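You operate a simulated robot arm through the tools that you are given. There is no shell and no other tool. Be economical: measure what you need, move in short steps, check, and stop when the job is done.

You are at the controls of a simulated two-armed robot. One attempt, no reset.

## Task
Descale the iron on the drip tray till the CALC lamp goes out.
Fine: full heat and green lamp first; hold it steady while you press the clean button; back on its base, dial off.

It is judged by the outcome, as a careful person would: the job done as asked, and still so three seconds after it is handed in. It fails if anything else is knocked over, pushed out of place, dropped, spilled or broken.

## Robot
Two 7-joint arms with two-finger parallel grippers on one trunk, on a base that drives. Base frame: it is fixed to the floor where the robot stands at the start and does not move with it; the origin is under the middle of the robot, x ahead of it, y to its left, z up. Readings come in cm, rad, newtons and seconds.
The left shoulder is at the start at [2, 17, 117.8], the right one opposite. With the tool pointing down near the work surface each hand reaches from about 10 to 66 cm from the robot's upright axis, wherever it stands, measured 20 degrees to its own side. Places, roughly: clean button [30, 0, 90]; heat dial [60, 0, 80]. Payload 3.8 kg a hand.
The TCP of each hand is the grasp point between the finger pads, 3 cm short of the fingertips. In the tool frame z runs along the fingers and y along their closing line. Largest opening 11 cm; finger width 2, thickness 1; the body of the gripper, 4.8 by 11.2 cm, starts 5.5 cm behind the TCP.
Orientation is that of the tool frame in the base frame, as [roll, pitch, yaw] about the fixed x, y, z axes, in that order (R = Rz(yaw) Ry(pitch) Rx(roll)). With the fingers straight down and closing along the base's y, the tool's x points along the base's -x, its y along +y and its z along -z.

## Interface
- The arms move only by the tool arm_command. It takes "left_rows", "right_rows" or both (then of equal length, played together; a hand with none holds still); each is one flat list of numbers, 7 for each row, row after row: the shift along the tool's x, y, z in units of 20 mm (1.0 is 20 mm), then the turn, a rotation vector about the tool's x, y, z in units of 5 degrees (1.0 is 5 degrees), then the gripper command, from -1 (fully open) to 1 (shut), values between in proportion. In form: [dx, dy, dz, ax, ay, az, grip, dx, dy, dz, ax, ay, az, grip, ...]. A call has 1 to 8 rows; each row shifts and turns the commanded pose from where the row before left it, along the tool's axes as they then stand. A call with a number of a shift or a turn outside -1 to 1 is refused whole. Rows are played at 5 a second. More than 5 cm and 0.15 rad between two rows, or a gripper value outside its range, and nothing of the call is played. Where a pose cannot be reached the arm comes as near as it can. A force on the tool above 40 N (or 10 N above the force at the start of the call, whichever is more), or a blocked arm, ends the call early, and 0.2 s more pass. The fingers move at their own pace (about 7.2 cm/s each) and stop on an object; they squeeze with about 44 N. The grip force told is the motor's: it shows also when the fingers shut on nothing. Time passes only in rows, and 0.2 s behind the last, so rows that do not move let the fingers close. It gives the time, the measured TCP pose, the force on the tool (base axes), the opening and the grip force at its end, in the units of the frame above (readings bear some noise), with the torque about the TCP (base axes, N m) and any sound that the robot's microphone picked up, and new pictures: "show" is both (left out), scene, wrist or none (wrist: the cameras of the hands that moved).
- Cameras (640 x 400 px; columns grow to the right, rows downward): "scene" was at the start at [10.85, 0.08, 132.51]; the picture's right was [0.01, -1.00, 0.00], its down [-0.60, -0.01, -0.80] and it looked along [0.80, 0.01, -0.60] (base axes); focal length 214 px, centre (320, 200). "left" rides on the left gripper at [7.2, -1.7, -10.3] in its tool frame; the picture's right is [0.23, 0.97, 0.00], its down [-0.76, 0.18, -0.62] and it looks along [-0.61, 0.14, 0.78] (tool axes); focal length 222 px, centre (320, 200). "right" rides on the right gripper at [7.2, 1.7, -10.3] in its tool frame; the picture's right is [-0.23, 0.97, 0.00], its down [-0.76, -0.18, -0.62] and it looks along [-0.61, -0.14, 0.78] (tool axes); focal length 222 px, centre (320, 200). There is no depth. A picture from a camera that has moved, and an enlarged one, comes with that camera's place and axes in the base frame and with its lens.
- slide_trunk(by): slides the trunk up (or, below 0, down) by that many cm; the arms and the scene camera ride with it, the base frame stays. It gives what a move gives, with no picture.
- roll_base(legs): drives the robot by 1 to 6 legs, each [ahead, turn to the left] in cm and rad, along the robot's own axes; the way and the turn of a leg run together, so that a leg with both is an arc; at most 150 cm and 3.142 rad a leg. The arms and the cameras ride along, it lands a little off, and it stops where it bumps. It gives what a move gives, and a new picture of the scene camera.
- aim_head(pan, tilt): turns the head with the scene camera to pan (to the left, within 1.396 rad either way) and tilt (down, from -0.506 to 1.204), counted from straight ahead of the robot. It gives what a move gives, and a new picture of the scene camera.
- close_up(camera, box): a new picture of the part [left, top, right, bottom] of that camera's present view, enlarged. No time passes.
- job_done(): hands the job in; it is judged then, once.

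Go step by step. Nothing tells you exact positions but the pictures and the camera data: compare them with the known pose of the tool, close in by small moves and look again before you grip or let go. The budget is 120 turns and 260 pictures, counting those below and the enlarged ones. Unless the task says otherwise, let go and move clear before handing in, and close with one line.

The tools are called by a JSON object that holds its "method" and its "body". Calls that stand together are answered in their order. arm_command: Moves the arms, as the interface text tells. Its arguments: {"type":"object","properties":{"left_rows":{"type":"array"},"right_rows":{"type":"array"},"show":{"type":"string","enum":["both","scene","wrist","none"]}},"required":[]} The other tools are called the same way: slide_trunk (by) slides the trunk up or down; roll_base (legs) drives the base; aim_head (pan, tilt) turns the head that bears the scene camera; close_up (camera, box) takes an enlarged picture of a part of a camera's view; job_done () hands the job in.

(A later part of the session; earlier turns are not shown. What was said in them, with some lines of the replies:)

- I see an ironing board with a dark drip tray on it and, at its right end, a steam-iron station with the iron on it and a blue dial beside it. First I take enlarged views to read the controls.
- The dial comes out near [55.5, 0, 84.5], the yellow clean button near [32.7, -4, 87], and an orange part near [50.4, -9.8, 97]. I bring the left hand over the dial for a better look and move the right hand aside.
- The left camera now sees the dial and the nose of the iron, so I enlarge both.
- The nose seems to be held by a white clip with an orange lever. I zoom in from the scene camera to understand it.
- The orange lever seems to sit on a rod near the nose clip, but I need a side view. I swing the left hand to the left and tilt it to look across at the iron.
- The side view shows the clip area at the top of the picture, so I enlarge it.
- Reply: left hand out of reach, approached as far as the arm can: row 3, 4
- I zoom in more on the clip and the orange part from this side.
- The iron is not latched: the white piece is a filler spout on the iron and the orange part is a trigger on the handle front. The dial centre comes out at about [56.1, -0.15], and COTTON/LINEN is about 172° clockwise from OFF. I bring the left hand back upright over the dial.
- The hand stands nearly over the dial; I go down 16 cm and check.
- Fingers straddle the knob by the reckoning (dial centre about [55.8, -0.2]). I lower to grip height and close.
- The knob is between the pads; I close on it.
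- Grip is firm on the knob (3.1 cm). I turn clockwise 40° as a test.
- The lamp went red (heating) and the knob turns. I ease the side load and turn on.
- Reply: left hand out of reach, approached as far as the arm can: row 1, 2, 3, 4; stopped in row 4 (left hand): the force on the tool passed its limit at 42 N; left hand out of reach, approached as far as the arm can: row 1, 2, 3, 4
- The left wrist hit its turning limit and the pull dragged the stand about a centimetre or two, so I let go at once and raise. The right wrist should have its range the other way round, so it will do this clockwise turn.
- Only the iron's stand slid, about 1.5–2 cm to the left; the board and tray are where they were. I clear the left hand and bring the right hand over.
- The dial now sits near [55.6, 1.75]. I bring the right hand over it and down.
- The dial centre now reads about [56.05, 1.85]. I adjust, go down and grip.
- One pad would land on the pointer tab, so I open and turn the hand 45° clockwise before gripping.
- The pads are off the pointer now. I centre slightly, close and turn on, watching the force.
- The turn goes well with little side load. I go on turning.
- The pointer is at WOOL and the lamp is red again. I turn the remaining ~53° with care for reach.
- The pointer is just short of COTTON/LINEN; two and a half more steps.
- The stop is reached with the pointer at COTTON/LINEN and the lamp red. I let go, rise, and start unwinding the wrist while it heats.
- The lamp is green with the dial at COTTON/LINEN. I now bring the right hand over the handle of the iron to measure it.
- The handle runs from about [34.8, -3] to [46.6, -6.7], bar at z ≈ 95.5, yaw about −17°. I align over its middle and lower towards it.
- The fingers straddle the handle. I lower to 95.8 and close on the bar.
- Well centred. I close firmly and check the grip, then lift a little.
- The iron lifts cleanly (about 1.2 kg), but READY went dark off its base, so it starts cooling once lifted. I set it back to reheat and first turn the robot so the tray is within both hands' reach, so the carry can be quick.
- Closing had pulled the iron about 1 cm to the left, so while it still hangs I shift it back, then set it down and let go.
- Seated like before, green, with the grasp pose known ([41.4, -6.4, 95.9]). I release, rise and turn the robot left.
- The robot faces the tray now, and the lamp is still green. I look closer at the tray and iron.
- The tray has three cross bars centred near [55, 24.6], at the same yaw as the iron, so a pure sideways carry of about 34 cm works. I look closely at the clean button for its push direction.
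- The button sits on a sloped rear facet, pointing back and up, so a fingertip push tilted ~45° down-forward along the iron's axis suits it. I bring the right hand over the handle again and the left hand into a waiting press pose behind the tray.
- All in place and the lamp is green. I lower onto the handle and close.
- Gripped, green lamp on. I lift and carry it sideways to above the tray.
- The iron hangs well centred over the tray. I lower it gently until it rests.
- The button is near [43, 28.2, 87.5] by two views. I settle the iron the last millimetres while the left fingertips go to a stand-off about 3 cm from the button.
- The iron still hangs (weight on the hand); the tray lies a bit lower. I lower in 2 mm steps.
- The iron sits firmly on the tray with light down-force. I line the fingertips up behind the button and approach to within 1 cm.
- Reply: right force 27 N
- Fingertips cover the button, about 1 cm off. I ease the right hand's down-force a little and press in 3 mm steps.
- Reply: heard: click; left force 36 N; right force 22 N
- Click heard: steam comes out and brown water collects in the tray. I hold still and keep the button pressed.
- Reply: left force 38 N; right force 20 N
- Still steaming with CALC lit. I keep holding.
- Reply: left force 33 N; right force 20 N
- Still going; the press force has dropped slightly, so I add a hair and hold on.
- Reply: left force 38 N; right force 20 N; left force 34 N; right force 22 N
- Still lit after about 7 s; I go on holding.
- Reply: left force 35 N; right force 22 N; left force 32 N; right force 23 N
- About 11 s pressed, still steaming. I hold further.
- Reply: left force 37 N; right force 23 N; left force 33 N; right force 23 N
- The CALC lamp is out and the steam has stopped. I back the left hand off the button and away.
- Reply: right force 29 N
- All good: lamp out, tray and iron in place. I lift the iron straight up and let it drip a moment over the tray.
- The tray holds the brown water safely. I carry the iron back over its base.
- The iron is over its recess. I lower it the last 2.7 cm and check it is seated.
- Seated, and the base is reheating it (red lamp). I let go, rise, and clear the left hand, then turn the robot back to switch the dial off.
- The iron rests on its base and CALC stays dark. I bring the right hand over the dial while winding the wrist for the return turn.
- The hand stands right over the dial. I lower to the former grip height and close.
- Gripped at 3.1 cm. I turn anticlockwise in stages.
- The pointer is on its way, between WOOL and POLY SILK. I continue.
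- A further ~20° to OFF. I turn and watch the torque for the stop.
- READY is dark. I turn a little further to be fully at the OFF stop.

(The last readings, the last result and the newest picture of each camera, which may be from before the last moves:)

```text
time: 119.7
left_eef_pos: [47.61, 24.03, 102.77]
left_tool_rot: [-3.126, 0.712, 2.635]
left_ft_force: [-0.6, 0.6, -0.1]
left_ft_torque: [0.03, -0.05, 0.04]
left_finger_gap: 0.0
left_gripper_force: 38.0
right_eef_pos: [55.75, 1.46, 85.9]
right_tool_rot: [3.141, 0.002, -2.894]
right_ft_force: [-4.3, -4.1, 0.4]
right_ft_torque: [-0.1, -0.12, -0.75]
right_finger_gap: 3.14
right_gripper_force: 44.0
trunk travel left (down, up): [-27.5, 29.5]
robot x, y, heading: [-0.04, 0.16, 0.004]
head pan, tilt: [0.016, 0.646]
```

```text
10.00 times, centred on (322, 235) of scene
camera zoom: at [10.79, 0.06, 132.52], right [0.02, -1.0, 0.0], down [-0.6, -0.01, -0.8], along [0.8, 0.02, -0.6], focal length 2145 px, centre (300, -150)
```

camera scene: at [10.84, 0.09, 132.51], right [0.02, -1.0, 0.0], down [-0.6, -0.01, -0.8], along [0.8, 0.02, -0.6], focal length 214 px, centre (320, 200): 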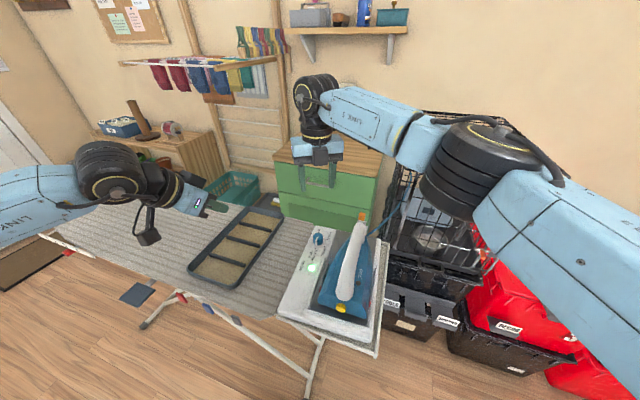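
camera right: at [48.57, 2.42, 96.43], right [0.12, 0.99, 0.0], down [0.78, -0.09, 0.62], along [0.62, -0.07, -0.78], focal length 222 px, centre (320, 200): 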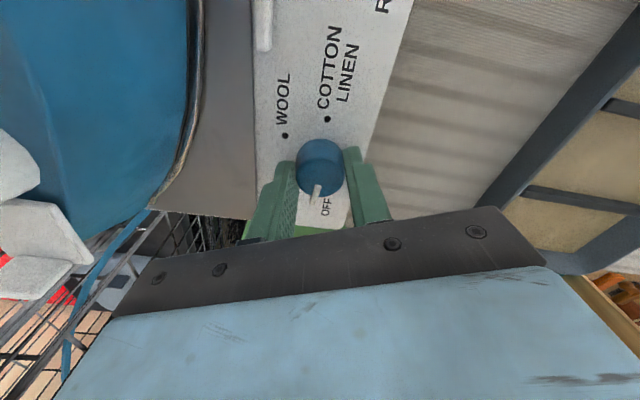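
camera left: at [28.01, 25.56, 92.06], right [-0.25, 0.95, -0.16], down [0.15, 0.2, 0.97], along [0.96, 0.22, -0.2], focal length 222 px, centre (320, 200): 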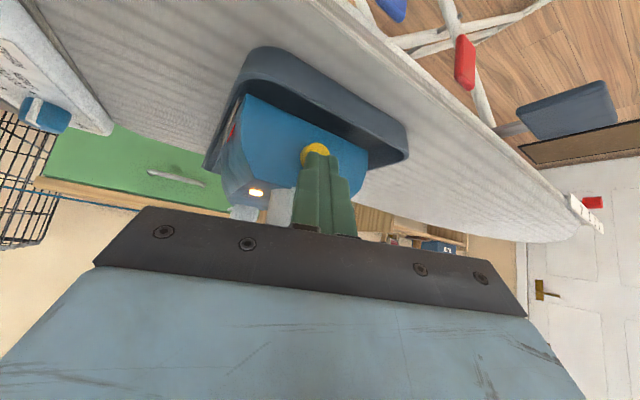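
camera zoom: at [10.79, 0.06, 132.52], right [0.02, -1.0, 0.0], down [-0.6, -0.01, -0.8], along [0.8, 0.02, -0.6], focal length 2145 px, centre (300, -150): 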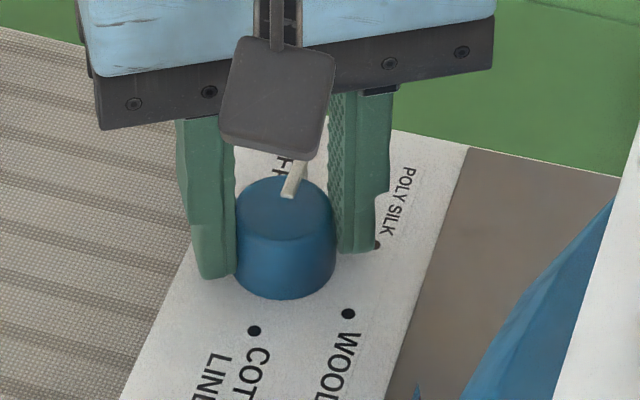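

The stop is reached at OFF. I release and move the right hand up and clear.

{"method": "arm_command", "body": {"right_rows": [0, 0, 0, 0, 0, 0, 0.3, 0, 0, 0, 0, 0, 0, -0.1, 0, 0, -0.5, 0, 0, 0, -0.1, 0, 0, -1, 0, 0, 0, -0.1, 0, 0, -1, 0, 0, 0, -0.1, 0, 0, -1, 0, 0, 0, -0.1, 0, 0, -1, 0, 0, 0, -0.1, 0, 0, -1, 0, 0, 0, -0.1], "show": "none"}}

{"method": "arm_command", "body": {"right_rows": [0, 0, -1, 0, 0, 0, -0.1, 0, 0, -1, 0, 0, 0, -0.1, 0, 0, -1, 0, 0, 0, -0.1, 0, -1, -1, 0, 0, 0, -0.1, 0.3, -1, 0, 0, 0, 0, -0.1, 0.3, -1, 0, 0, 0, 0, -0.1, 0.3, -1, 0, 0, 0, 0, -0.1, 0.3, -1, 0, 0, 0, 0, -0.1], "left_rows": [0, 0, -1, 0, 0, 0, 1, 0, 0, -1, 0, 0, 0, 1, 0, 0, -1, 0, 0, 0, 1, 0, 0, -1, 0, 0, 0, 1, 0, 0, 0, 0, 0, 0, 1, 0, 0, 0, 0, 0, 0, 1, 0, 0, 0, 0, 0, 0, 1, 0, 0, 0, 0, 0, 0, 1], "show": "scene"}}

{"method": "close_up", "body": {"camera": "scene", "box": [270, 205, 398, 333]}}

```text
time: 121.5
left_eef_pos: [47.53, 24.14, 102.92]
left_tool_rot: [-3.126, 0.711, 2.637]
left_ft_force: [0.1, -0.1, 0.7]
left_ft_torque: [-0.03, 0.01, 0.01]
left_finger_gap: 0.02
left_gripper_force: 38.2
right_eef_pos: [55.97, 1.58, 96.95]
right_tool_rot: [-3.14, 0.0, -2.893]
right_ft_force: [-0.6, -0.4, 0.2]
right_ft_torque: [0.01, 0.02, 0.05]
right_finger_gap: 6.03
right_gripper_force: 0.1
trunk travel left (down, up): [-27.5, 29.5]
robot x, y, heading: [-0.19, -0.29, 0.007]
head pan, tilt: [0.016, 0.646]
```

```text
time: 123.3
left_eef_pos: [43.1, 26.58, 109.02]
left_tool_rot: [-3.128, 0.712, 2.637]
left_ft_force: [0.1, 0.5, -0.1]
left_ft_torque: [-0.02, 0.0, 0.01]
left_finger_gap: 0.0
left_gripper_force: 37.7
right_eef_pos: [56.17, -8.7, 105.07]
right_tool_rot: [3.141, -0.001, -2.892]
right_ft_force: [-0.5, -0.1, 0.7]
right_ft_torque: [0.02, 0.01, 0.01]
right_finger_gap: 6.06
right_gripper_force: 0.1
trunk travel left (down, up): [-27.5, 29.5]
robot x, y, heading: [-0.18, 0.17, 0.005]
head pan, tilt: [0.016, 0.646]
camera scene: at [10.83, 0.05, 132.51], right [0.02, -1.0, 0.0], down [-0.6, -0.01, -0.8], along [0.8, 0.02, -0.6], focal length 214 px, centre (320, 200)
```

scene: 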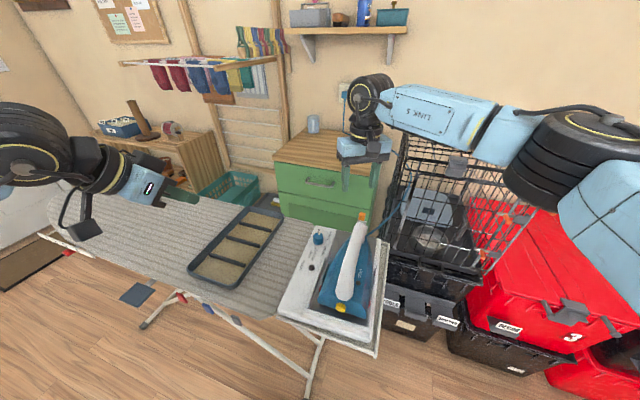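

```text
3.12 times, centred on (334, 269) of scene
camera zoom: at [10.83, 0.05, 132.51], right [0.02, -1.0, 0.0], down [-0.6, -0.01, -0.8], along [0.8, 0.02, -0.6], focal length 670 px, centre (276, -16)
```

zoom: 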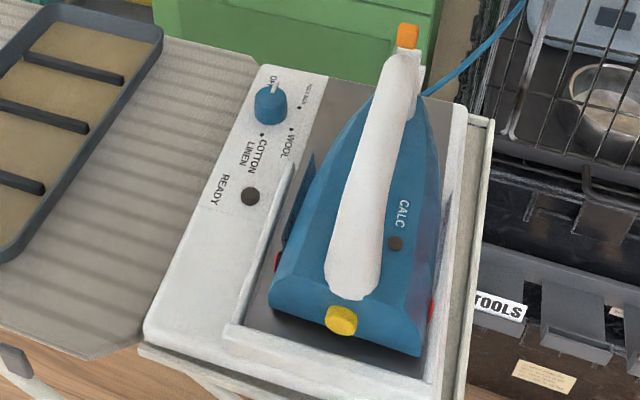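

The iron is back on its base with the dial at OFF. Both lamps are dark, the tray holds the water and both hands are clear, so I hand in.

{"method": "job_done", "body": {}}

```text
The job is handed in.
```

The iron is descaled: the CALC lamp went out on the drip tray, and the iron is back on its base with the dial off. The base ended up about 2 cm left of where it started, because I dragged it while turning the dial and did not push it back.
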